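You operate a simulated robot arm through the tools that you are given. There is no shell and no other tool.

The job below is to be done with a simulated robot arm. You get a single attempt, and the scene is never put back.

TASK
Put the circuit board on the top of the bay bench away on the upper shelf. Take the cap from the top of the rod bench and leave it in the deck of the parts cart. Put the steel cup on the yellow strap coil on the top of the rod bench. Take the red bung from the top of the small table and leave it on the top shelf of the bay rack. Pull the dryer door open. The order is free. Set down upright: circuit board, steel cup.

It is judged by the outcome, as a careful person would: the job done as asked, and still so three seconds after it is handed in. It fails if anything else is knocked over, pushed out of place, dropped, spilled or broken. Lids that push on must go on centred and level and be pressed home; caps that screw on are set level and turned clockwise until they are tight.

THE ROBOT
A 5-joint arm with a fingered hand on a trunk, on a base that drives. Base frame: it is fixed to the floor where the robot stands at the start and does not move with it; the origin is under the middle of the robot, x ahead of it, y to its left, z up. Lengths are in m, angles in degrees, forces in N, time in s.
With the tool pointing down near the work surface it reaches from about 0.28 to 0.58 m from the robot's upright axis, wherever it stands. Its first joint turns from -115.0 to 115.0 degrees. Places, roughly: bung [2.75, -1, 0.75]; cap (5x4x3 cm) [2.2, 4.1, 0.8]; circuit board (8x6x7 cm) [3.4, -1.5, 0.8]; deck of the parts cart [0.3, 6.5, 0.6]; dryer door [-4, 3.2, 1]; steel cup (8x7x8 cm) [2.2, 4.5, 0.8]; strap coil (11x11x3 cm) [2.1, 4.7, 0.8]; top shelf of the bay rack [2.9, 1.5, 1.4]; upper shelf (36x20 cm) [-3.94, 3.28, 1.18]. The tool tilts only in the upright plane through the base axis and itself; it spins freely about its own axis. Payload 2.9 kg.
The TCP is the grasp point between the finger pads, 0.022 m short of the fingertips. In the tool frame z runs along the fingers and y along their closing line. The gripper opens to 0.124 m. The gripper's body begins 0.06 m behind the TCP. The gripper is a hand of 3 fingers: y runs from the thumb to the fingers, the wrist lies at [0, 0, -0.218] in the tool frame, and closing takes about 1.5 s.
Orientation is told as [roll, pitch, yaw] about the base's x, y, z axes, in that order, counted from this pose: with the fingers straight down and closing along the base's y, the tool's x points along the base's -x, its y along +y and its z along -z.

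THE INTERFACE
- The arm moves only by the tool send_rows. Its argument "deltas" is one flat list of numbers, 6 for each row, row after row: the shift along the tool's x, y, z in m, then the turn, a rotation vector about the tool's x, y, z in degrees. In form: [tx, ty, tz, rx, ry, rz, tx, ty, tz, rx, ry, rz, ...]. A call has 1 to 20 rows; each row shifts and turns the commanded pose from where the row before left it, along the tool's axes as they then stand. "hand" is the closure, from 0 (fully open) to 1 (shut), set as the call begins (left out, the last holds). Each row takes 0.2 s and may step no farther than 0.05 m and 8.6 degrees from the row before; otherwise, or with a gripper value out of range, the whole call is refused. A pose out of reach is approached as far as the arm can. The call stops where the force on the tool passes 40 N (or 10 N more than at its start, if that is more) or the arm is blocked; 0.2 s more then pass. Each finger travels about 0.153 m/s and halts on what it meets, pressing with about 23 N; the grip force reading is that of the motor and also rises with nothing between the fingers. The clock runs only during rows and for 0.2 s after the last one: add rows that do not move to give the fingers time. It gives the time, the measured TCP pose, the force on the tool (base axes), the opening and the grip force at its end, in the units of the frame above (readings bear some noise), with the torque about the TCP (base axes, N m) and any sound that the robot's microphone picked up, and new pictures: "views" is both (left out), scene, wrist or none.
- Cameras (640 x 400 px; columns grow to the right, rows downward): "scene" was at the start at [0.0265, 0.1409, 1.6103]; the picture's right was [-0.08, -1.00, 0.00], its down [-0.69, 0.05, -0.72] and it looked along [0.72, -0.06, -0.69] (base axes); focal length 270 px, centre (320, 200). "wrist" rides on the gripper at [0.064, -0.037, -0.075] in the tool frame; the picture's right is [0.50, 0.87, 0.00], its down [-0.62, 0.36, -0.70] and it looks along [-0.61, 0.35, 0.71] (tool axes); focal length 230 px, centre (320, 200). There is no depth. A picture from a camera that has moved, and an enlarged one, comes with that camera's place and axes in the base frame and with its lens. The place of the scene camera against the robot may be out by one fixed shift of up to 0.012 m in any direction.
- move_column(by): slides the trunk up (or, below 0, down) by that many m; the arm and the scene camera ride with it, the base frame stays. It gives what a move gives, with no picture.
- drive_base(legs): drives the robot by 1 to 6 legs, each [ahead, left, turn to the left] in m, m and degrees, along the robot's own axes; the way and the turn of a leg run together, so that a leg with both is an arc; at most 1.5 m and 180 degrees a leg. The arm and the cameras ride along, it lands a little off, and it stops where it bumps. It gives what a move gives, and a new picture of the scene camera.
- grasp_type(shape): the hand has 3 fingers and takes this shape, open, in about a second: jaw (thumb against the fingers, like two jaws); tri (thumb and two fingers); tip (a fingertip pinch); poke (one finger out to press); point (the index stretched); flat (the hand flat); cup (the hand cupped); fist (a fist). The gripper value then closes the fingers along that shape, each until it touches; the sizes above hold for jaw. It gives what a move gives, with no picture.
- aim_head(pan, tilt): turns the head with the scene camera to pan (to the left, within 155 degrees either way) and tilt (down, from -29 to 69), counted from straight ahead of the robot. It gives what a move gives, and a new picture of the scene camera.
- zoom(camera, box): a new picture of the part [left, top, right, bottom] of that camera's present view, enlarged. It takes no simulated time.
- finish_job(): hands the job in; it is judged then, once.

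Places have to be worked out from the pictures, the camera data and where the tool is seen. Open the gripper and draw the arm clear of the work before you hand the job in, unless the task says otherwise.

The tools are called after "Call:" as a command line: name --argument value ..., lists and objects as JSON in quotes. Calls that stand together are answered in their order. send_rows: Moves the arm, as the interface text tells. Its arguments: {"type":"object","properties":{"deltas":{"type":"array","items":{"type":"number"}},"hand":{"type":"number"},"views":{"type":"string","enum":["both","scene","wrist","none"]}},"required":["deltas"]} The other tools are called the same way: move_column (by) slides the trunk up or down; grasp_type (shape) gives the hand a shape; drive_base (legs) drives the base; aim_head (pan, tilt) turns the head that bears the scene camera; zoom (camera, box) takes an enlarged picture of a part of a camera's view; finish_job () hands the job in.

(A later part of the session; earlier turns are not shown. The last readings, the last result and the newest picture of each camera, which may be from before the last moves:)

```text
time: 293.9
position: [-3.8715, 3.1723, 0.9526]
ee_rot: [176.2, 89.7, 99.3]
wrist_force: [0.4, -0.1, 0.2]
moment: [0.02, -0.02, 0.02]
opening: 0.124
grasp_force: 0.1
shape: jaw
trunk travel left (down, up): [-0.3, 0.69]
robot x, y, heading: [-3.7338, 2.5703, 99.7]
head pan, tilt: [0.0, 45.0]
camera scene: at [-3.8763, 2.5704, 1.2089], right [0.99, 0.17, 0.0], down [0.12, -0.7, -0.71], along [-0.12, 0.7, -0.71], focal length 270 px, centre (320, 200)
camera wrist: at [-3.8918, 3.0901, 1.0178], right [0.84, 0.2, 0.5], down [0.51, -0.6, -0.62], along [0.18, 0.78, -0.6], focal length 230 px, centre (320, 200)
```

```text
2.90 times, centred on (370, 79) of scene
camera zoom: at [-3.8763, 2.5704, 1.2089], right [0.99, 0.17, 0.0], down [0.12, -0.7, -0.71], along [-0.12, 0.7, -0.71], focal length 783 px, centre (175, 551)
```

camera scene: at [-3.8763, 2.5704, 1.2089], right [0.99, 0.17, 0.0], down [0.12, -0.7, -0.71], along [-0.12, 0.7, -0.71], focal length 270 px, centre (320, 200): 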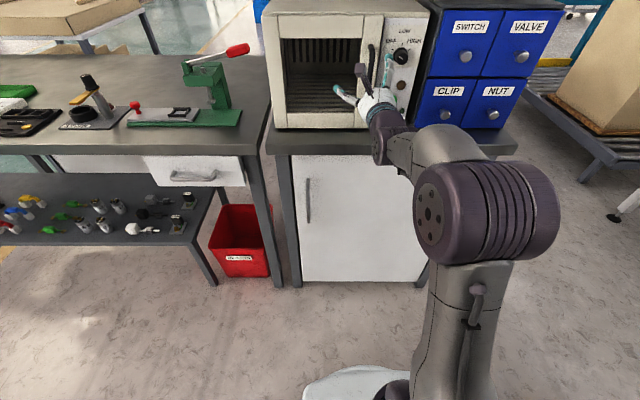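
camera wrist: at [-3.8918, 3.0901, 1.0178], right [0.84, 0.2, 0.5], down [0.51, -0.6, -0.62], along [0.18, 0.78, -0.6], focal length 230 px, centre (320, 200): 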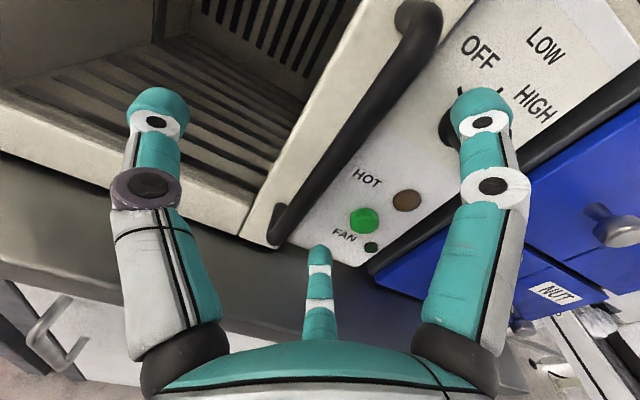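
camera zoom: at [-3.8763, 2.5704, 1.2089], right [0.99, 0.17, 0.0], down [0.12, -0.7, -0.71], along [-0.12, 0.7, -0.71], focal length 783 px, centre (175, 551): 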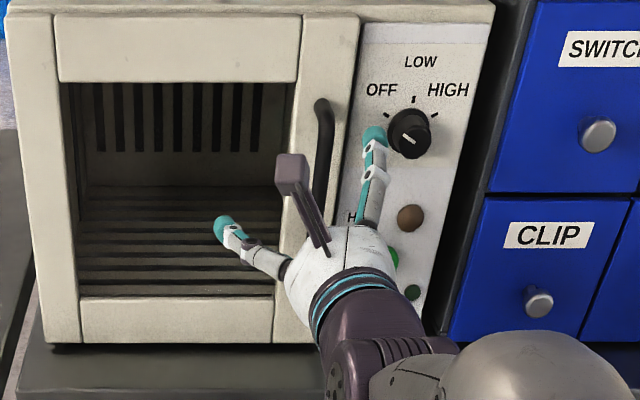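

Triangulating the handle in two wrist views gives (-3.877,3.203), z 0.875–1.026, about 3 cm ahead. To keep clear of the control knob I'll half close the fingers first and drop 1.8 cm, then advance.

Call:
send_rows --deltas '[-0.0176, 0.0076, 0, 0, 0, 0, 0, 0, 0, 0, 0, 0, 0, 0, 0, 0, 0, 0, 0, 0, 0, 0, 0, 0]' --hand 0.36 --views "wrist"

Call:
send_rows --deltas '[0, 0, 0.01, 0, 0, 0, 0, 0, 0.01, 0, 0, 0, 0, 0, 0.008, 0, 0, 0, 0, 0, 0, 0, 0, 0]' --views "both"

Call:
zoom --camera "scene" --box '[300, 20, 460, 120]'

```text
time: 294.9
position: [-3.8651, 3.1739, 0.9373]
ee_rot: [176.9, 89.6, 99.5]
wrist_force: [-0.1, 0.1, 0.5]
moment: [0.03, -0.01, -0.03]
opening: 0.08
grasp_force: 0.1
shape: jaw
trunk travel left (down, up): [-0.3, 0.69]
robot x, y, heading: [-3.7349, 2.5695, 99.5]
head pan, tilt: [0.0, 45.0]
camera wrist: at [-3.8871, 3.0919, 1.0011], right [0.85, 0.19, 0.5], down [0.5, -0.6, -0.62], along [0.19, 0.78, -0.6], focal length 230 px, centre (320, 200)
```

wrist: 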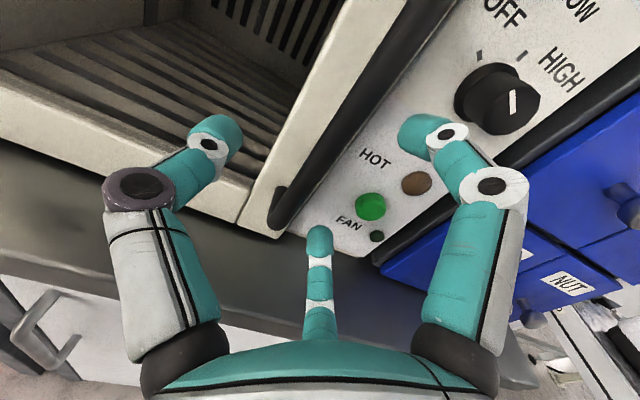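

```text
time: 295.9
position: [-3.8717, 3.2006, 0.9367]
ee_rot: [176.6, 89.7, 99.3]
wrist_force: [0.3, -0.1, -0.7]
moment: [-0.02, 0.0, -0.01]
opening: 0.0799
grasp_force: 0.0
shape: jaw
trunk travel left (down, up): [-0.3, 0.69]
robot x, y, heading: [-3.7365, 2.5713, 99.7]
head pan, tilt: [0.0, 45.0]
camera scene: at [-3.8763, 2.5703, 1.2089], right [0.99, 0.17, 0.0], down [0.12, -0.7, -0.71], along [-0.12, 0.7, -0.71], focal length 270 px, centre (320, 200)
camera wrist: at [-3.8932, 3.1191, 1.0012], right [0.85, 0.19, 0.5], down [0.5, -0.6, -0.62], along [0.19, 0.77, -0.6], focal length 230 px, centre (320, 200)
```

scene: 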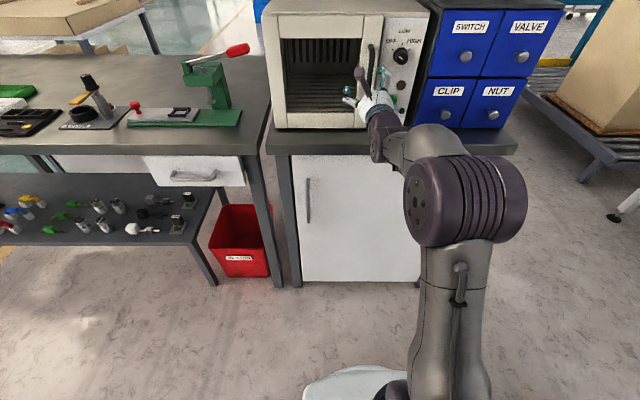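
wrist: 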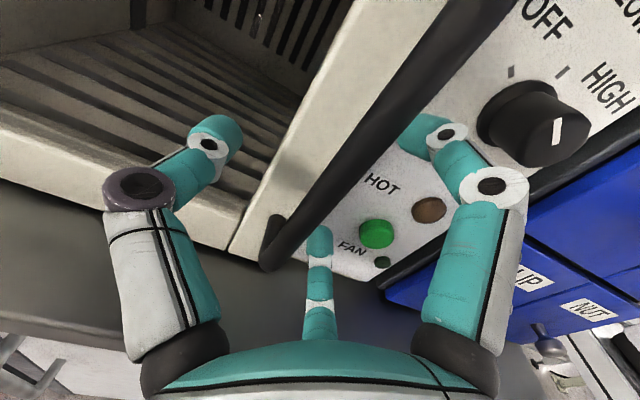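

```text
4.00 times, centred on (380, 70) of scene
camera zoom: at [-3.8763, 2.5703, 1.2089], right [0.99, 0.17, 0.0], down [0.12, -0.7, -0.71], along [-0.12, 0.7, -0.71], focal length 1080 px, centre (80, 720)
```

zoom: 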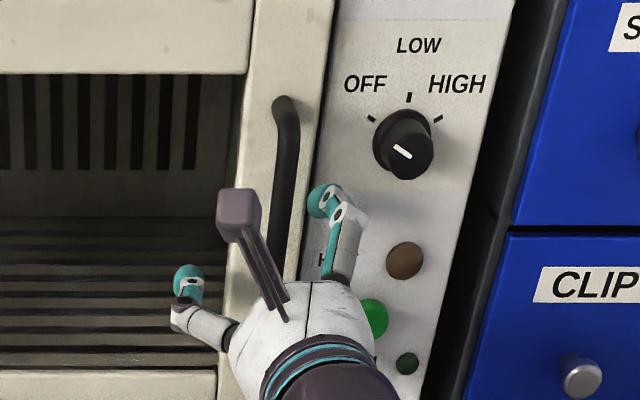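

The bar now lies between the thumb and the two fingers at the grasp point. I'll close the hand on it.

Call:
send_rows --deltas '[0, 0, 0.003, 0, 0, 0, 0, 0, 0, 0, 0, 0, 0, 0, 0, 0, 0, 0, 0, 0, 0, 0, 0, 0, 0, 0, 0, 0, 0, 0, 0, 0, 0, 0, 0, 0]' --hand 1 --views "both"

Call:
zoom --camera "scene" --box '[300, 20, 460, 120]'

```text
time: 297.3
position: [-3.8732, 3.2025, 0.9375]
ee_rot: [174.3, 89.6, 97.1]
wrist_force: [-0.1, -8.0, 1.9]
moment: [0.12, 0.0, -0.15]
opening: 0.0002
grasp_force: 22.7
shape: jaw
trunk travel left (down, up): [-0.3, 0.69]
robot x, y, heading: [-3.7382, 2.5697, 99.5]
head pan, tilt: [0.0, 45.0]
camera scene: at [-3.8763, 2.5685, 1.2089], right [0.99, 0.17, 0.0], down [0.12, -0.7, -0.71], along [-0.12, 0.7, -0.71], focal length 270 px, centre (320, 200)
camera wrist: at [-3.8939, 3.1207, 1.0022], right [0.85, 0.19, 0.5], down [0.5, -0.6, -0.62], along [0.19, 0.78, -0.6], focal length 230 px, centre (320, 200)
```

scene: 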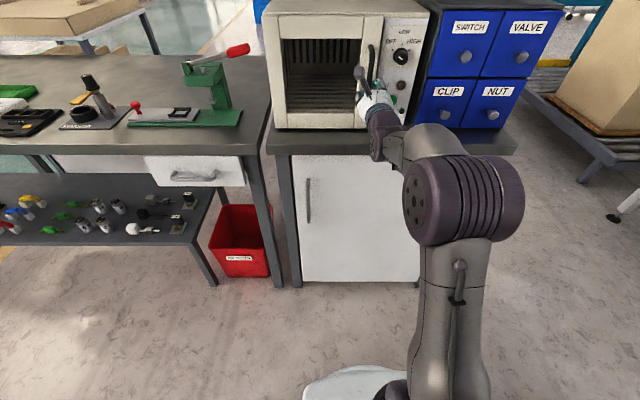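
wrist: 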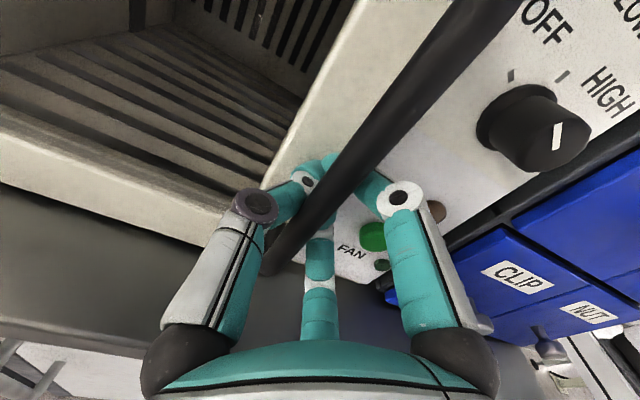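

```text
4.00 times, centred on (380, 70) of scene
camera zoom: at [-3.8763, 2.5685, 1.2089], right [0.99, 0.17, 0.0], down [0.12, -0.7, -0.71], along [-0.12, 0.7, -0.71], focal length 1080 px, centre (80, 720)
```

zoom: 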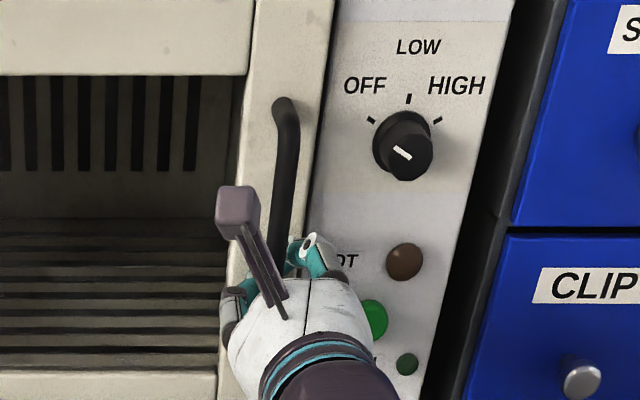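

The fingers have closed behind the bar, so the handle is hooked. I'll pull gently along the door's arc about the left hinge, the first 10° first.

Call:
send_rows --deltas '[0, -0.003, -0.0095, 0.3, 0, 0, 0, -0.003, -0.0095, 0.3, 0, 0, 0, -0.003, -0.0095, 0.3, 0, 0, 0, -0.003, -0.0095, 0.3, 0, 0, 0, 0, 0, 0, 0, 0]' --hand 1 --views "both"

Call:
zoom --camera "scene" --box '[260, 10, 460, 135]'

```text
time: 298.5
position: [-3.8758, 3.1647, 0.9345]
ee_rot: [170.2, 89.6, 94.0]
wrist_force: [-5.0, 0.6, 5.9]
moment: [0.0, 0.02, -0.18]
opening: 0.0002
grasp_force: 23.2
shape: jaw
trunk travel left (down, up): [-0.3, 0.69]
robot x, y, heading: [-3.7316, 2.5784, 99.7]
head pan, tilt: [0.0, 45.0]
camera scene: at [-3.877, 2.5697, 1.2088], right [0.99, 0.17, 0.0], down [0.12, -0.7, -0.71], along [-0.12, 0.7, -0.71], focal length 270 px, centre (320, 200)
camera wrist: at [-3.8958, 3.0823, 1.0001], right [0.84, 0.2, 0.5], down [0.51, -0.59, -0.62], along [0.17, 0.78, -0.6], focal length 230 px, centre (320, 200)
```

scene: 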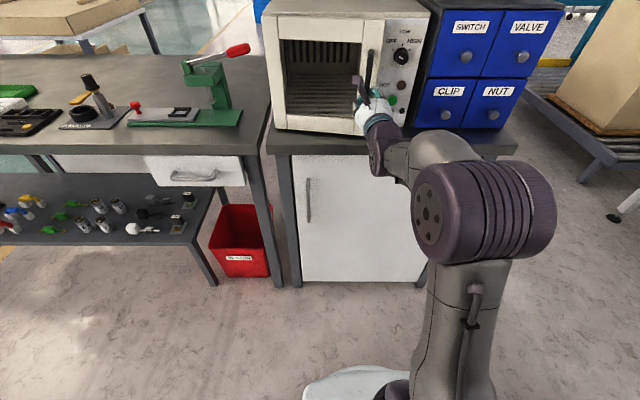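
wrist: 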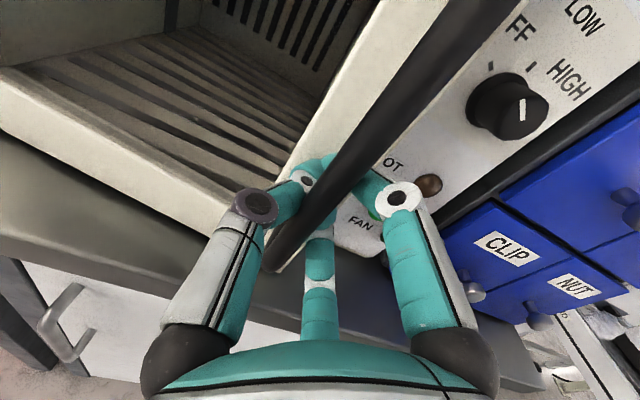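

```text
3.20 times, centred on (360, 72) of scene
camera zoom: at [-3.877, 2.5697, 1.2088], right [0.99, 0.17, 0.0], down [0.12, -0.7, -0.71], along [-0.12, 0.7, -0.71], focal length 864 px, centre (192, 608)
```

zoom: 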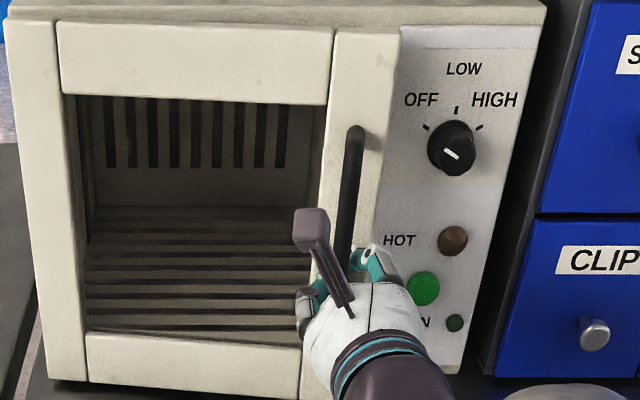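

The door is coming with the hand at low force. I'll continue along the arc to about 30°.

Call:
send_rows --deltas '[0, -0.0048, -0.0087, 0.475, 0, 0, 0, -0.0048, -0.0087, 0.475, 0, 0, 0, -0.0048, -0.0087, 0.475, 0, 0, 0, -0.0048, -0.0087, 0.475, 0, 0, 0, -0.0065, -0.0075, 0.7, 0, 0, 0, -0.0065, -0.0075, 0.7, 0, 0, 0, -0.0065, -0.0075, 0.7, 0, 0, 0, -0.0065, -0.0075, 0.7, 0, 0, 0, 0, 0, 0, 0, 0]' --hand 1 --views "both"

Call:
zoom --camera "scene" --box '[260, 10, 460, 135]'

```text
time: 300.5
position: [-3.9037, 3.0914, 0.9349]
ee_rot: [141.5, 89.7, 70.4]
wrist_force: [-16.2, 8.3, 7.4]
moment: [-0.04, 0.05, -0.31]
opening: 0.0
grasp_force: 22.9
shape: jaw
trunk travel left (down, up): [-0.3, 0.69]
robot x, y, heading: [-3.7337, 2.5676, 99.8]
head pan, tilt: [0.0, 45.0]
camera scene: at [-3.8794, 2.5714, 1.2085], right [0.99, 0.17, 0.0], down [0.12, -0.7, -0.71], along [-0.12, 0.7, -0.71], focal length 270 px, centre (320, 200)
camera wrist: at [-3.9156, 3.0075, 0.999], right [0.82, 0.28, 0.5], down [0.56, -0.55, -0.62], along [0.1, 0.79, -0.6], focal length 230 px, centre (320, 200)
```

scene: 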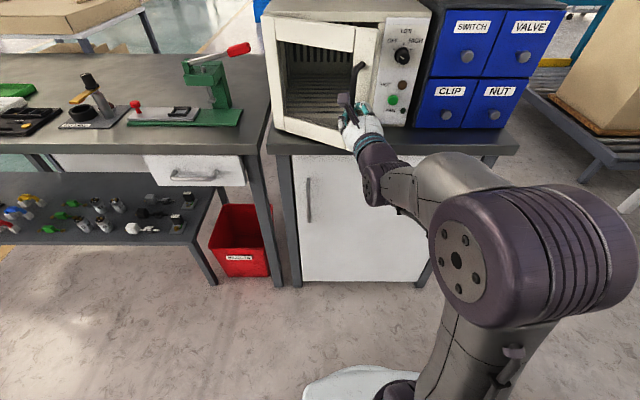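
wrist: 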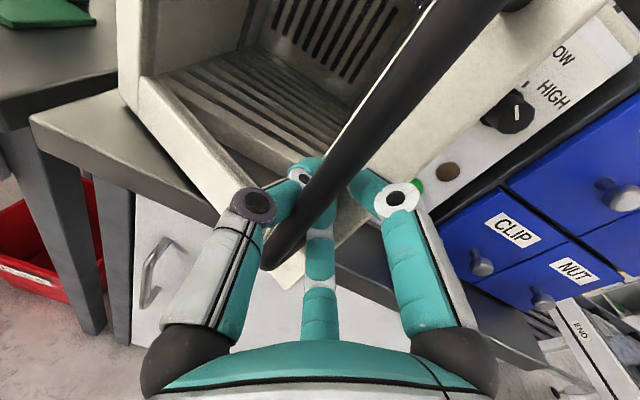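

```text
3.20 times, centred on (360, 72) of scene
camera zoom: at [-3.8794, 2.5714, 1.2085], right [0.99, 0.17, 0.0], down [0.12, -0.7, -0.71], along [-0.12, 0.7, -0.71], focal length 864 px, centre (192, 608)
```

zoom: 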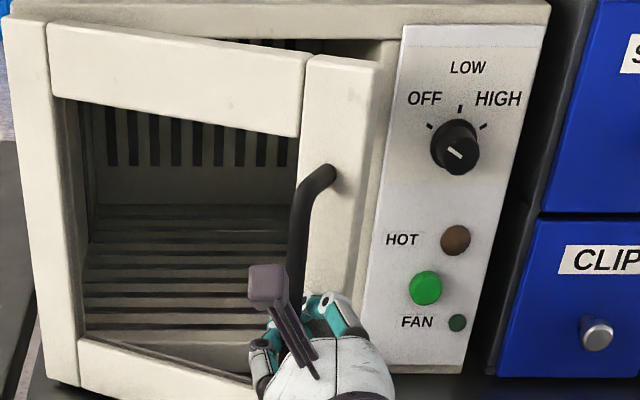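

The door is open about 27°. The side force shows that the true radius is slightly smaller than I assumed. I'll tighten the arc and pull to about 40°.

Call:
send_rows --deltas '[0, -0.0099, -0.005, 0.85, 0, 0, 0, -0.0099, -0.005, 0.85, 0, 0, 0, -0.0099, -0.005, 0.85, 0, 0, 0, -0.0099, -0.005, 0.85, 0, 0, 0, 0, 0, 0, 0, 0]' --hand 1 --views "both"

Call:
zoom --camera "scene" --box '[260, 10, 460, 135]'

```text
time: 301.7
position: [-3.9243, 3.0627, 0.9343]
ee_rot: [126.1, 89.8, 58.5]
wrist_force: [-12.6, 10.9, 2.9]
moment: [-0.01, 0.04, -0.21]
opening: 0.0002
grasp_force: 22.6
shape: jaw
out of reach, approached as far as the arm can: row 3, 4
trunk travel left (down, up): [-0.3, 0.69]
robot x, y, heading: [-3.7375, 2.5701, 99.7]
head pan, tilt: [0.0, 45.0]
camera scene: at [-3.8788, 2.5721, 1.2085], right [0.99, 0.17, 0.0], down [0.12, -0.7, -0.71], along [-0.12, 0.7, -0.71], focal length 270 px, centre (320, 200)
camera wrist: at [-3.9315, 2.9783, 0.9995], right [0.8, 0.33, 0.5], down [0.6, -0.51, -0.62], along [0.05, 0.79, -0.61], focal length 230 px, centre (320, 200)
```

scene: 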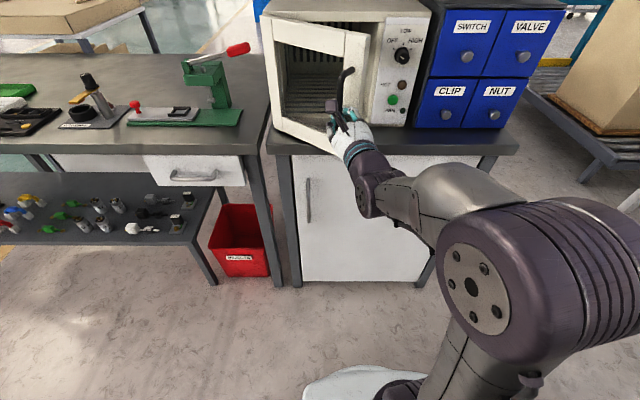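
wrist: 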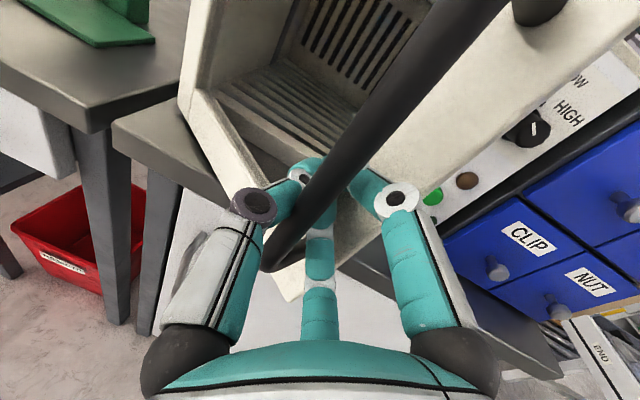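

```text
3.20 times, centred on (360, 72) of scene
camera zoom: at [-3.8788, 2.5721, 1.2085], right [0.99, 0.17, 0.0], down [0.12, -0.7, -0.71], along [-0.12, 0.7, -0.71], focal length 864 px, centre (192, 608)
```

zoom: 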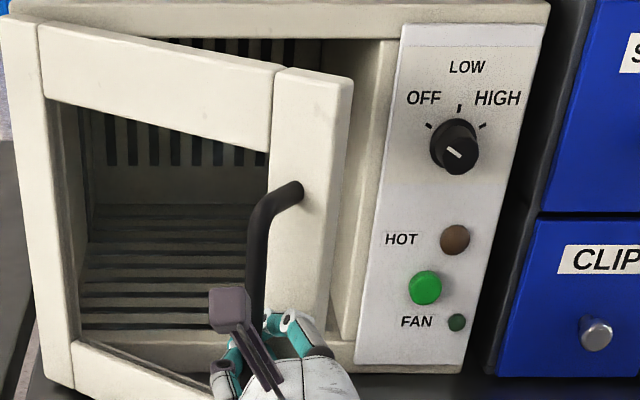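

The arm can't draw in any farther with the hand level, and the door stands at about 36°. I'll let go of the handle, back off, and then push the door further open from its inner side.

Call:
send_rows --deltas '[0, 0, 0, 0, 0, 0, 0, 0, 0, 0, 0, 0, 0, 0, 0, 0, 0, 0, 0, 0, 0, 0, 0, 0, 0, 0, 0, 0, 0, 0]' --hand 0.3 --views "both"

Call:
zoom --camera "scene" --box '[260, 10, 460, 135]'

```text
time: 302.9
position: [-3.9214, 3.059, 0.937]
ee_rot: [173.4, 89.5, 105.9]
wrist_force: [3.1, -2.7, 5.6]
moment: [-0.03, -0.23, -0.09]
opening: 0.0834
grasp_force: 0.0
shape: jaw
trunk travel left (down, up): [-0.3, 0.69]
robot x, y, heading: [-3.7337, 2.5695, 99.7]
head pan, tilt: [0.0, 45.0]
camera scene: at [-3.8752, 2.569, 1.2091], right [0.99, 0.17, 0.0], down [0.12, -0.7, -0.71], along [-0.12, 0.7, -0.71], focal length 270 px, centre (320, 200)
camera wrist: at [-3.9281, 2.9758, 1.0016], right [0.8, 0.33, 0.5], down [0.6, -0.51, -0.62], along [0.05, 0.8, -0.6], focal length 230 px, centre (320, 200)
```

scene: 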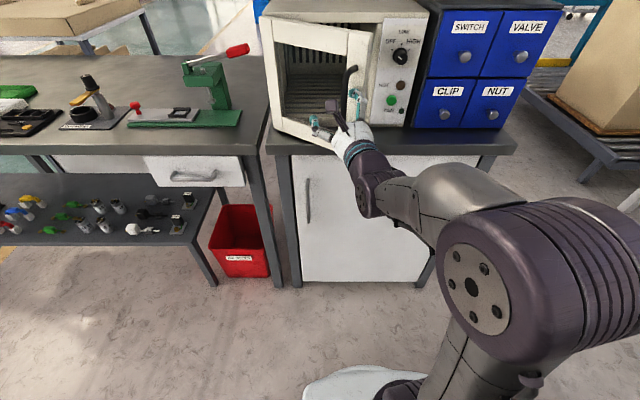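
wrist: 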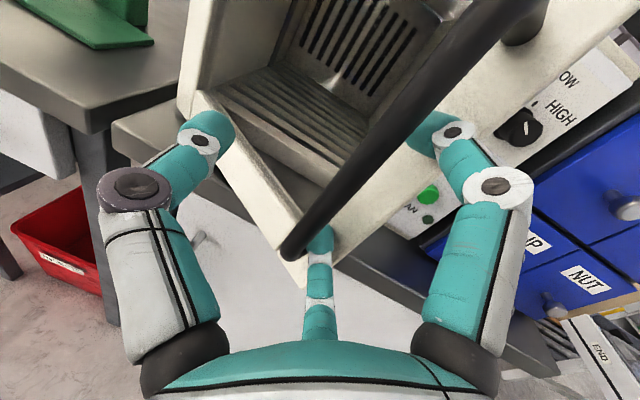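

```text
3.20 times, centred on (360, 72) of scene
camera zoom: at [-3.8752, 2.569, 1.2091], right [0.99, 0.17, 0.0], down [0.12, -0.7, -0.71], along [-0.12, 0.7, -0.71], focal length 864 px, centre (192, 608)
```

zoom: 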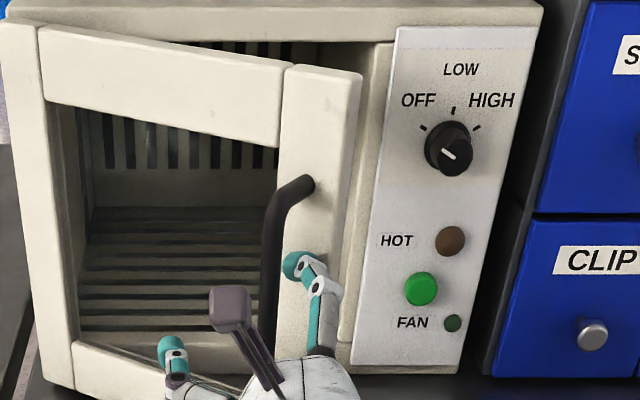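

The fingers are open around the bar and the door stays ajar. I'll back the base off straight to free the hand.

Call:
drive_base --legs '[[-0.12, -0.02, 0]]'

Call:
zoom --camera "scene" --box '[240, 0, 440, 125]'

```text
time: 304.1
position: [-3.8807, 2.9459, 0.9362]
ee_rot: [167.5, 89.7, 99.8]
wrist_force: [0.5, 0.0, 1.1]
moment: [0.0, 0.02, 0.01]
opening: 0.0867
grasp_force: 0.2
shape: jaw
trunk travel left (down, up): [-0.3, 0.69]
robot x, y, heading: [-3.6925, 2.4552, 99.1]
head pan, tilt: [0.0, 45.0]
camera scene: at [-3.8359, 2.4542, 1.2089], right [0.99, 0.16, 0.0], down [0.12, -0.7, -0.71], along [-0.12, 0.7, -0.71], focal length 270 px, centre (320, 200)
```

scene: 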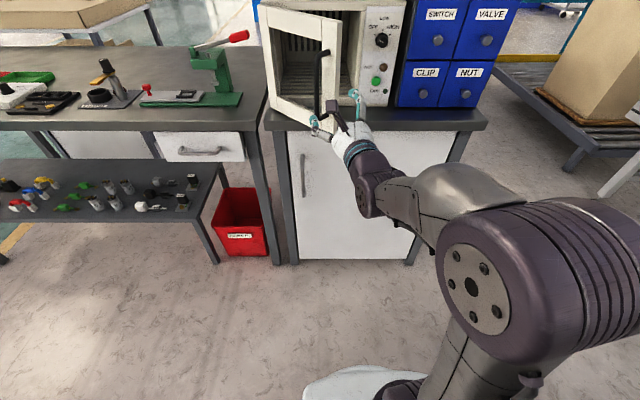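

```text
3.20 times, centred on (340, 62) of scene
camera zoom: at [-3.8359, 2.4542, 1.2089], right [0.99, 0.16, 0.0], down [0.12, -0.7, -0.71], along [-0.12, 0.7, -0.71], focal length 864 px, centre (256, 640)
```

zoom: 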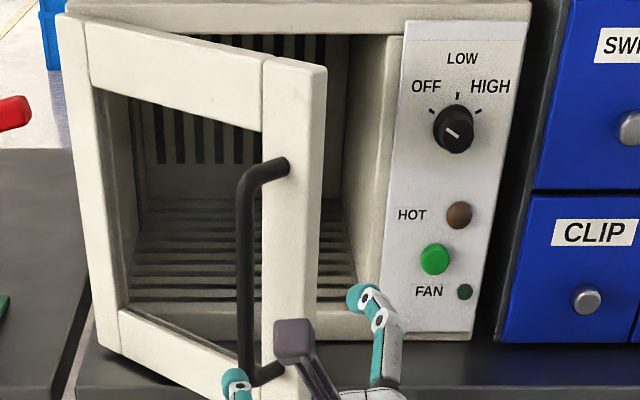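

The door is now about 50° open and the hand is free. I'll close the fist, go round the door's free edge to its inner side, and check before pushing.

Call:
send_rows --deltas '[0, 0, 0, 0, 0, 0, 0, 0, 0, 0, 0, 0, 0, 0, 0, 0, 0, 0, 0, 0, 0, 0, 0, 0, 0, 0.0316, 0.0072, -3.27, 0, 0, 0, 0.0311, 0.009, -3.27, 0, 0, 0, 0.0305, 0.0107, -3.27, 0, 0, 0, -0.0099, 0.0359, 0.83, 0, 0, 0, -0.0094, 0.036, 0.83, 0, 0, 0, -0.0089, 0.0362, 0.83, 0, 0, 0, 0, 0, 0, 0, 0]' --hand 1 --views "both"

Call:
zoom --camera "scene" --box '[240, 0, 440, 125]'

```text
time: 306.6
position: [-3.8581, 3.0986, 0.9374]
ee_rot: [174.2, 89.6, 98.9]
wrist_force: [0.1, -1.2, -0.2]
moment: [0.04, 0.01, 0.0]
opening: 0.0
grasp_force: 22.9
shape: jaw
out of reach, approached as far as the arm can: row 6
trunk travel left (down, up): [-0.3, 0.69]
robot x, y, heading: [-3.6918, 2.4508, 99.3]
head pan, tilt: [0.0, 45.0]
camera scene: at [-3.8361, 2.4547, 1.2089], right [0.99, 0.16, 0.0], down [0.12, -0.7, -0.71], along [-0.12, 0.7, -0.71], focal length 270 px, centre (320, 200)
camera wrist: at [-3.876, 3.0152, 1.0023], right [0.84, 0.22, 0.5], down [0.52, -0.58, -0.62], along [0.16, 0.78, -0.6], focal length 230 px, centre (320, 200)
```

scene: 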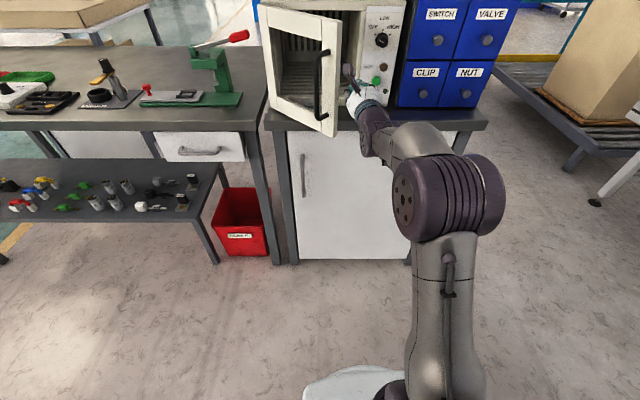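
wrist: 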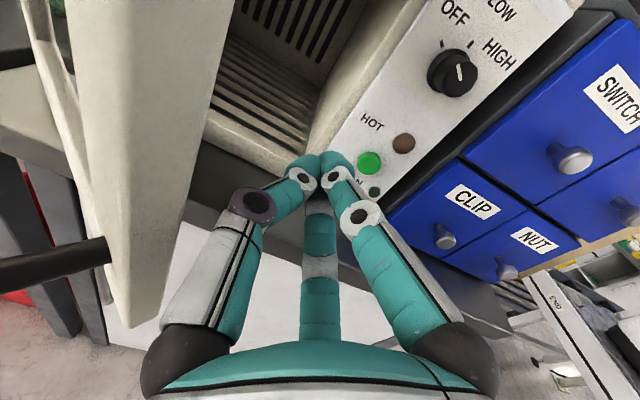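

```text
3.20 times, centred on (340, 62) of scene
camera zoom: at [-3.8361, 2.4547, 1.2089], right [0.99, 0.16, 0.0], down [0.12, -0.7, -0.71], along [-0.12, 0.7, -0.71], focal length 864 px, centre (256, 640)
```

zoom: 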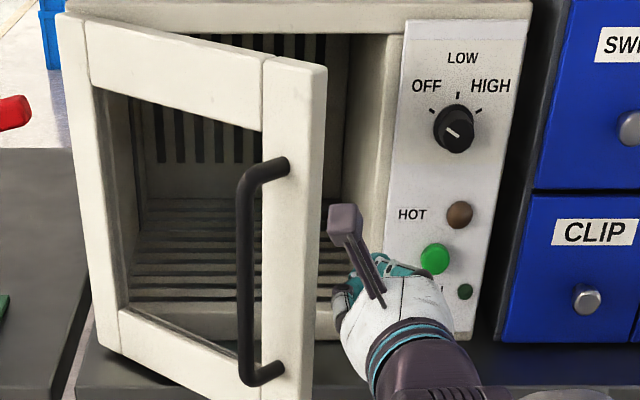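

The fist is on the inner side of the door. I'll sweep it west to push the door further open, in two parts.

Call:
send_rows --deltas '[0, -0.0224, -0.0055, 1.98, 0, 0, 0, -0.0226, -0.0047, 1.98, 0, 0, 0, -0.0227, -0.0039, 1.98, 0, 0, 0, -0.0228, -0.0032, 1.98, 0, 0, 0, -0.0229, -0.0024, 1.98, 0, 0]' --hand 1 --views "both"

```text
time: 307.8
position: [-3.9563, 3.0454, 0.9366]
ee_rot: [161.8, 89.7, 97.3]
wrist_force: [0.4, 0.3, 0.3]
moment: [0.02, -0.01, -0.01]
opening: 0.0
grasp_force: 22.9
shape: jaw
out of reach, approached as far as the arm can: row 5
trunk travel left (down, up): [-0.3, 0.69]
robot x, y, heading: [-3.6952, 2.4577, 99.5]
head pan, tilt: [0.0, 45.0]
camera scene: at [-3.8361, 2.4546, 1.2089], right [0.99, 0.16, 0.0], down [0.12, -0.7, -0.71], along [-0.12, 0.7, -0.71], focal length 270 px, centre (320, 200)
camera wrist: at [-3.9586, 2.9608, 1.0012], right [0.78, 0.37, 0.5], down [0.62, -0.48, -0.62], along [0.01, 0.8, -0.6], focal length 230 px, centre (320, 200)
```

scene: 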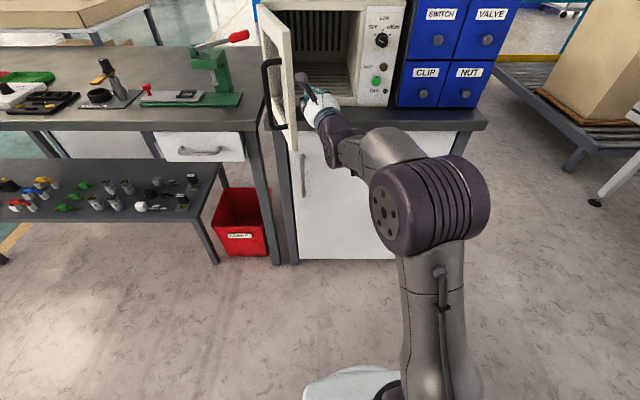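
wrist: 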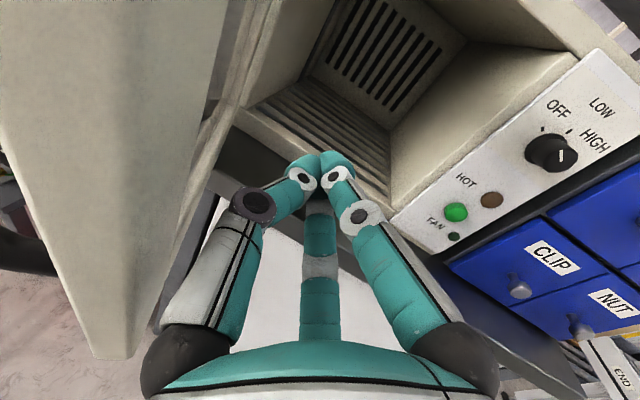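

The door has swung to about 80°. I'll give it one more push toward 90°.

Call:
send_rows --deltas '[0, -0.022, -0.0016, 2.2, 0, 0, 0, -0.022, -0.0008, 2.2, 0, 0, 0, -0.022, 0, 2.2, 0, 0, 0, 0, 0, 0, 0, 0]' --hand 1 --views "both"

```text
time: 308.8
position: [-4.0139, 3.0105, 0.9378]
ee_rot: [156.5, 89.7, 98.2]
wrist_force: [0.4, -0.5, -0.2]
moment: [0.01, 0.02, 0.02]
opening: 0.0002
grasp_force: 23.3
shape: jaw
trunk travel left (down, up): [-0.3, 0.69]
robot x, y, heading: [-3.6937, 2.4526, 99.4]
head pan, tilt: [0.0, 45.0]
camera scene: at [-3.8361, 2.4545, 1.2089], right [0.99, 0.16, 0.0], down [0.12, -0.7, -0.71], along [-0.12, 0.7, -0.71], focal length 270 px, centre (320, 200)
camera wrist: at [-4.0061, 2.9273, 1.0021], right [0.74, 0.45, 0.5], down [0.67, -0.41, -0.62], along [-0.08, 0.79, -0.6], focal length 230 px, centre (320, 200)
```

scene: 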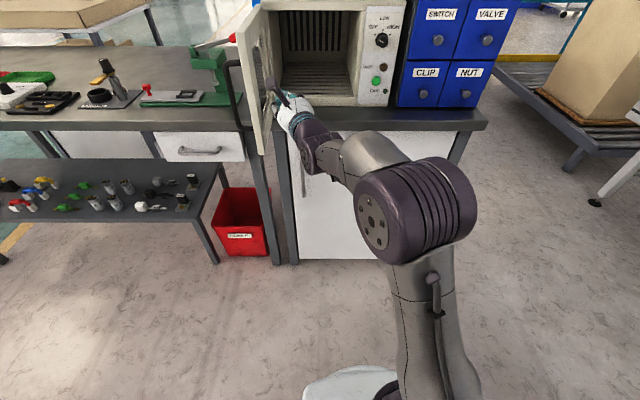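
wrist: 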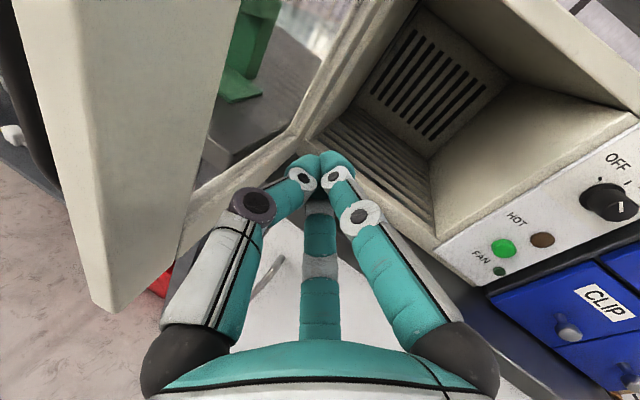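

The door now stands about 90° or more open. I'll bring the fist back east away from the door, back off, and return the hand to pointing down.

Call:
send_rows --deltas '[0, 0.022, 0, -2.2, 0, 0, 0, 0.022, 0.0008, -2.2, 0, 0, 0, 0.022, 0.0016, -2.2, 0, 0, 0, 0.022, 0.0024, -2.0, 0, 0]' --hand 1 --views "none"

Call:
drive_base --legs '[[-0.12, -0.25, 0]]'

Call:
zoom --camera "scene" --box '[160, 0, 400, 150]'

```text
time: 309.8
position: [-3.9367, 3.0599, 0.9376]
ee_rot: [167.5, 89.7, 100.6]
wrist_force: [-0.4, -1.4, -0.3]
moment: [0.02, -0.01, 0.02]
opening: 0.0001
grasp_force: 22.9
shape: jaw
trunk travel left (down, up): [-0.3, 0.69]
robot x, y, heading: [-3.6936, 2.4539, 99.5]
head pan, tilt: [0.0, 45.0]
```

```text
time: 311.7
position: [-3.6738, 2.9778, 0.9372]
ee_rot: [167.8, 89.7, 100.9]
wrist_force: [0.3, -0.5, -0.7]
moment: [0.0, -0.01, 0.01]
opening: 0.0
grasp_force: 22.7
shape: jaw
trunk travel left (down, up): [-0.3, 0.69]
robot x, y, heading: [-3.4267, 2.372, 99.7]
head pan, tilt: [0.0, 45.0]
camera scene: at [-3.5712, 2.3734, 1.2089], right [0.99, 0.16, 0.0], down [0.12, -0.7, -0.71], along [-0.12, 0.7, -0.71], focal length 270 px, centre (320, 200)
```

scene: 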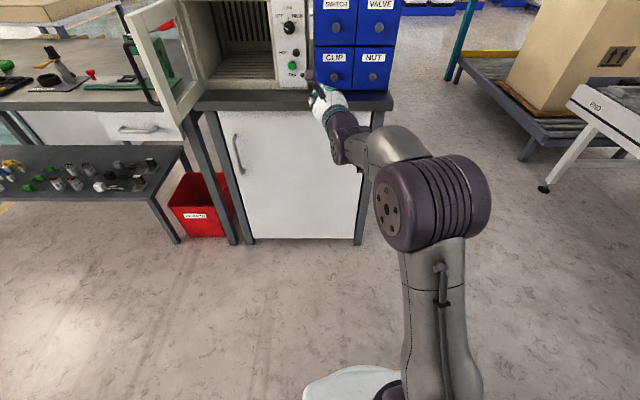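

```text
2.67 times, centred on (280, 75) of scene
camera zoom: at [-3.5712, 2.3734, 1.2089], right [0.99, 0.16, 0.0], down [0.12, -0.7, -0.71], along [-0.12, 0.7, -0.71], focal length 720 px, centre (427, 533)
```

zoom: 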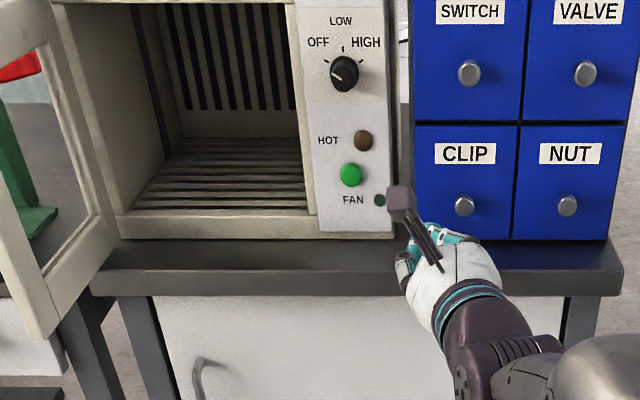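

The dryer door is open and nothing else moved. I'll turn the hand back down and raise the trunk for driving.

Call:
send_rows --deltas '[-0.03103, 0, -0.00222, 0, -8.1818, 0, -0.03103, 0, -0.00222, 0, -8.1818, 0, -0.03103, 0, -0.00222, 0, -8.1818, 0, -0.03103, 0, -0.00222, 0, -8.1818, 0, -0.03103, 0, -0.00222, 0, -8.1818, 0, -0.03103, 0, -0.00222, 0, -8.1818, 0, -0.03103, 0, -0.00222, 0, -8.1818, 0, -0.03103, 0, -0.00222, 0, -8.1818, 0, -0.03103, 0, -0.00222, 0, -8.1818, 0, -0.03103, 0, -0.00222, 0, -8.1818, 0, -0.03103, 0, -0.00222, 0, -8.1818, 0]' --hand 0 --views "none"

Call:
move_column --by 0.4

Call:
move_column --by 0.28

Call:
aim_head --pan -60 --tilt 35

```text
time: 314.1
position: [-3.5889, 2.7794, 0.7188]
ee_rot: [0.0, 0.3, -66.7]
wrist_force: [0.2, -0.3, -0.3]
moment: [0.02, 0.01, 0.0]
opening: 0.124
grasp_force: 0.1
shape: jaw
trunk travel left (down, up): [-0.3, 0.69]
robot x, y, heading: [-3.4292, 2.3741, 99.2]
head pan, tilt: [0.0, 45.0]
```

```text
time: 317.9
position: [-3.5891, 2.7786, 1.1187]
ee_rot: [0.0, 0.3, -66.7]
wrist_force: [0.0, -0.8, -0.2]
moment: [-0.01, 0.02, 0.03]
opening: 0.1239
grasp_force: 0.0
shape: jaw
trunk travel left (down, up): [-0.7, 0.29]
robot x, y, heading: [-3.4314, 2.371, 99.5]
head pan, tilt: [0.0, 45.0]
```

```text
time: 320.8
position: [-3.5891, 2.7796, 1.3984]
ee_rot: [0.0, 0.3, -66.7]
wrist_force: [0.8, 0.0, 0.0]
moment: [0.02, -0.03, -0.03]
opening: 0.1241
grasp_force: 0.0
shape: jaw
trunk travel left (down, up): [-0.98, 0.01]
robot x, y, heading: [-3.4332, 2.3763, 99.4]
head pan, tilt: [0.0, 45.0]
```

```text
time: 322.1
position: [-3.5887, 2.7777, 1.3995]
ee_rot: [0.0, 0.4, -66.6]
wrist_force: [-0.1, -0.7, 0.6]
moment: [0.01, 0.0, -0.01]
opening: 0.1239
grasp_force: 0.0
shape: jaw
trunk travel left (down, up): [-0.98, 0.01]
robot x, y, heading: [-3.4287, 2.3745, 99.6]
head pan, tilt: [-60.0, 35.0]
camera scene: at [-3.4901, 2.3494, 1.9037], right [0.64, -0.77, 0.0], down [-0.44, -0.37, -0.82], along [0.63, 0.52, -0.57], focal length 270 px, centre (320, 200)
```

scene: 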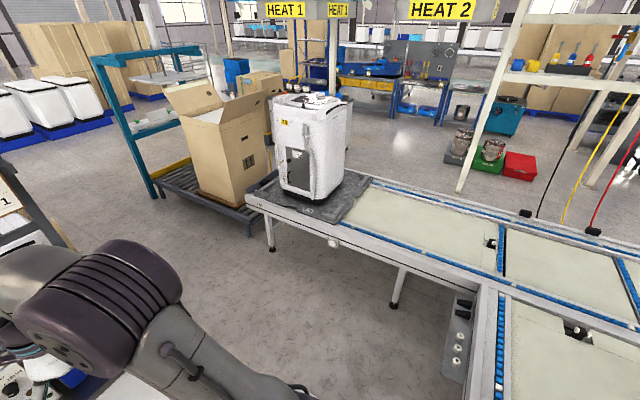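

The way out is clear along x≈-2.95. I'll drive back north through the passage.

Call:
drive_base --legs '[[0.34, -0.543, 0], [1.476, -0.267, 0]]'

```text
time: 332.6
position: [-2.9696, 4.6902, 1.3985]
ee_rot: [-0.1, 0.2, -71.6]
wrist_force: [0.4, -0.5, 0.3]
moment: [0.01, 0.0, 0.03]
opening: 0.1241
grasp_force: 0.0
shape: jaw
trunk travel left (down, up): [-0.98, 0.01]
robot x, y, heading: [-2.8444, 4.2717, 94.7]
head pan, tilt: [-60.0, 35.0]
camera scene: at [-2.9071, 4.2539, 1.9037], right [0.57, -0.82, 0.0], down [-0.47, -0.33, -0.82], along [0.67, 0.47, -0.57], focal length 270 px, centre (320, 200)
```

scene: 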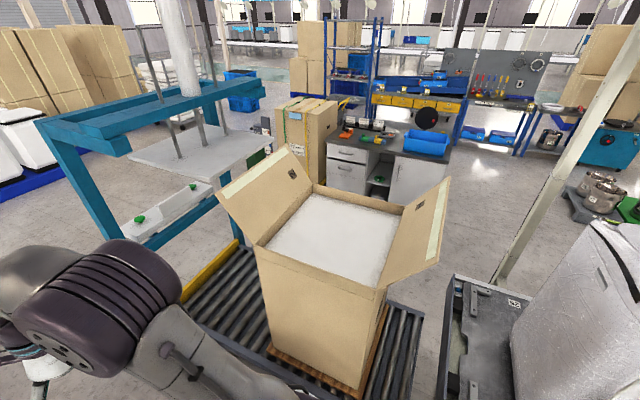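

The passage is going well. I'll continue past the teal frame and round its north end.

Call:
drive_base --legs '[[1.251, 0.204, 0], [1.329, -0.31, 0]]'

Call:
aim_head --pan -70 --tilt 25

```text
time: 345.3
position: [-3.1049, 7.2392, 1.3988]
ee_rot: [0.0, 0.2, -70.9]
wrist_force: [-0.2, -0.2, 0.1]
moment: [0.03, -0.01, -0.01]
opening: 0.1237
grasp_force: 0.2
shape: jaw
trunk travel left (down, up): [-0.98, 0.01]
robot x, y, heading: [-2.9748, 6.8229, 95.1]
head pan, tilt: [-60.0, 35.0]
camera scene: at [-3.0383, 6.8041, 1.9037], right [0.58, -0.82, 0.0], down [-0.47, -0.33, -0.82], along [0.67, 0.47, -0.57], focal length 270 px, centre (320, 200)
```

scene: 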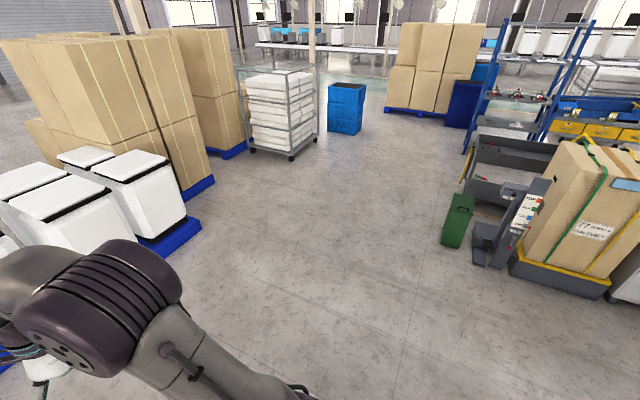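

```text
time: 346.0
position: [-3.1056, 7.2411, 1.3981]
ee_rot: [0.1, 0.2, -70.9]
wrist_force: [-0.1, -0.1, 0.5]
moment: [0.04, 0.0, 0.01]
opening: 0.1239
grasp_force: 0.1
shape: jaw
trunk travel left (down, up): [-0.98, 0.01]
robot x, y, heading: [-2.9778, 6.8272, 95.2]
head pan, tilt: [-70.0, 25.0]
camera scene: at [-3.0269, 6.7934, 1.9194], right [0.43, -0.9, 0.0], down [-0.38, -0.18, -0.91], along [0.82, 0.39, -0.42], focal length 270 px, centre (320, 200)
```

scene: 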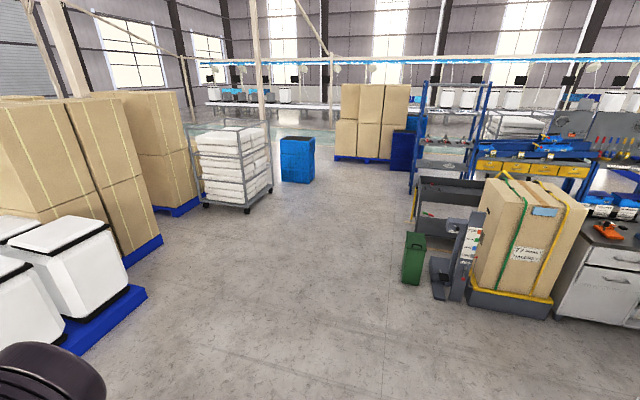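

North of the boxes the floor is open. The dark trolley at about (0.3,6.5) is the parts cart, so I'll go east along y≈7.6 and look at it and the rod bench.

Call:
drive_base --legs '[[0.55, -1.43, 0], [0.075, -1.4, 0]]'

Call:
aim_head --pan -130 --tilt 28

Call:
aim_head --pan -155 --tilt 40

```text
refused: leg 1 is longer than a leg can be; nothing moved
```

```text
time: 347.3
position: [-3.1062, 7.2414, 1.3985]
ee_rot: [-0.1, 0.3, -70.9]
wrist_force: [1.5, 0.3, -0.3]
moment: [0.03, 0.0, -0.01]
opening: 0.124
grasp_force: 0.0
shape: jaw
trunk travel left (down, up): [-0.98, 0.01]
robot x, y, heading: [-2.9772, 6.8237, 95.3]
head pan, tilt: [-130.0, 28.0]
camera scene: at [-3.0351, 6.702, 1.9147], right [-0.57, -0.82, 0.0], down [-0.39, 0.27, -0.88], along [0.73, -0.5, -0.47], focal length 270 px, centre (320, 200)
```

scene: 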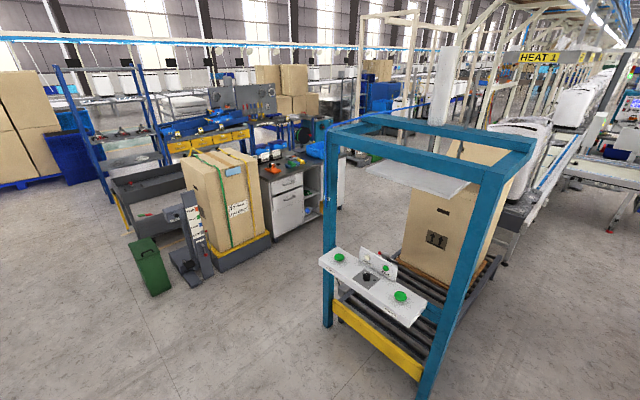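

```text
time: 348.2
position: [-3.1055, 7.2402, 1.3983]
ee_rot: [0.0, 0.2, -70.9]
wrist_force: [0.3, -0.1, -0.1]
moment: [0.0, 0.01, 0.0]
opening: 0.1241
grasp_force: 0.0
shape: jaw
trunk travel left (down, up): [-0.98, 0.01]
robot x, y, heading: [-2.974, 6.8254, 95.1]
head pan, tilt: [-154.7, 40.0]
camera scene: at [-3.0668, 6.6806, 1.8962], right [-0.86, -0.51, 0.0], down [-0.33, 0.55, -0.77], along [0.39, -0.66, -0.64], focal length 270 px, centre (320, 200)
```

scene: 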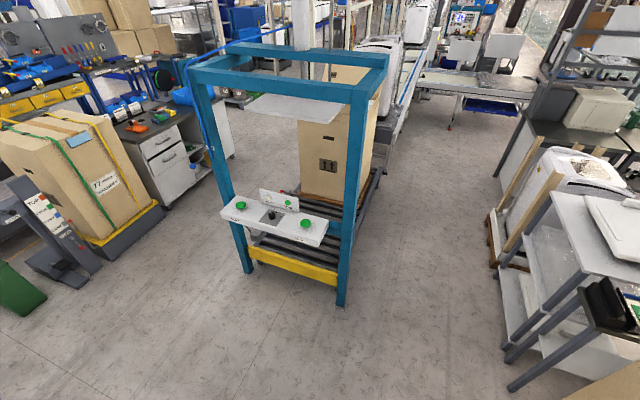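

The leg was too long, so I'll use shorter legs along the same route.

Call:
drive_base --legs '[[0.5, -1.3, 0], [0.05, -1.4, 0]]'

Call:
aim_head --pan -130 --tilt 30

Call:
aim_head --pan -155 --tilt 40

```text
time: 361.7
position: [-0.4294, 7.9852, 1.3988]
ee_rot: [0.0, 0.3, -73.9]
wrist_force: [-0.4, 0.3, -1.0]
moment: [0.0, 0.0, -0.01]
opening: 0.1241
grasp_force: 0.1
shape: jaw
trunk travel left (down, up): [-0.98, 0.01]
robot x, y, heading: [-0.3178, 7.5645, 92.4]
head pan, tilt: [-154.7, 40.0]
camera scene: at [-0.4185, 7.4242, 1.8961], right [-0.89, -0.47, 0.0], down [-0.3, 0.57, -0.77], along [0.36, -0.68, -0.64], focal length 270 px, centre (320, 200)
```

scene: 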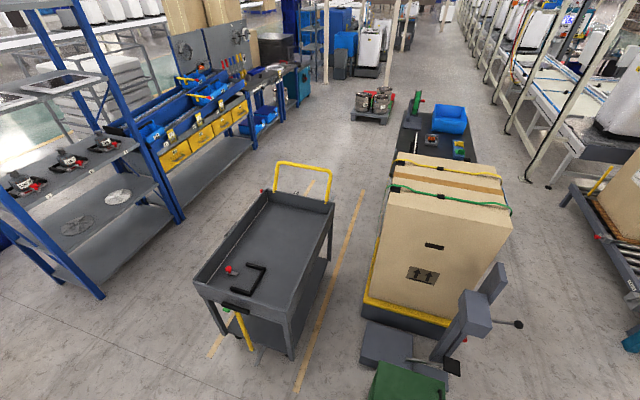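

```text
time: 362.6
position: [-0.4282, 7.9857, 1.3979]
ee_rot: [-0.1, 0.3, -73.8]
wrist_force: [-0.3, 0.0, -0.8]
moment: [0.0, -0.01, -0.01]
opening: 0.1238
grasp_force: 0.0
shape: jaw
trunk travel left (down, up): [-0.98, 0.01]
robot x, y, heading: [-0.3208, 7.5646, 92.4]
head pan, tilt: [-130.0, 30.0]
camera scene: at [-0.3859, 7.4442, 1.9115], right [-0.61, -0.79, 0.0], down [-0.4, 0.31, -0.87], along [0.69, -0.53, -0.5], focal length 270 px, centre (320, 200)
```

scene: 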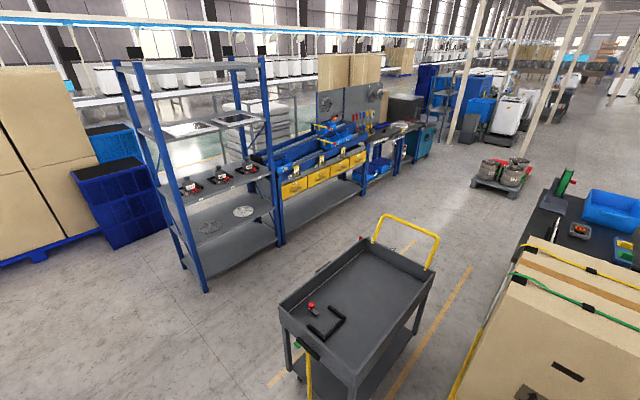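

```text
time: 363.5
position: [-0.429, 7.9855, 1.3979]
ee_rot: [0.1, 0.3, -73.8]
wrist_force: [-0.4, 0.2, 0.3]
moment: [-0.03, -0.01, 0.04]
opening: 0.124
grasp_force: 0.1
shape: jaw
trunk travel left (down, up): [-0.98, 0.01]
robot x, y, heading: [-0.3195, 7.5663, 92.3]
head pan, tilt: [-154.7, 40.0]
camera scene: at [-0.4179, 7.4243, 1.8962], right [-0.88, -0.47, 0.0], down [-0.3, 0.57, -0.77], along [0.36, -0.68, -0.64], focal length 270 px, centre (320, 200)
```

scene: 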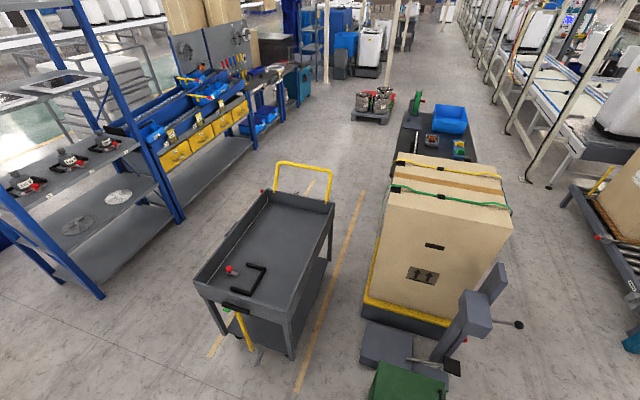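

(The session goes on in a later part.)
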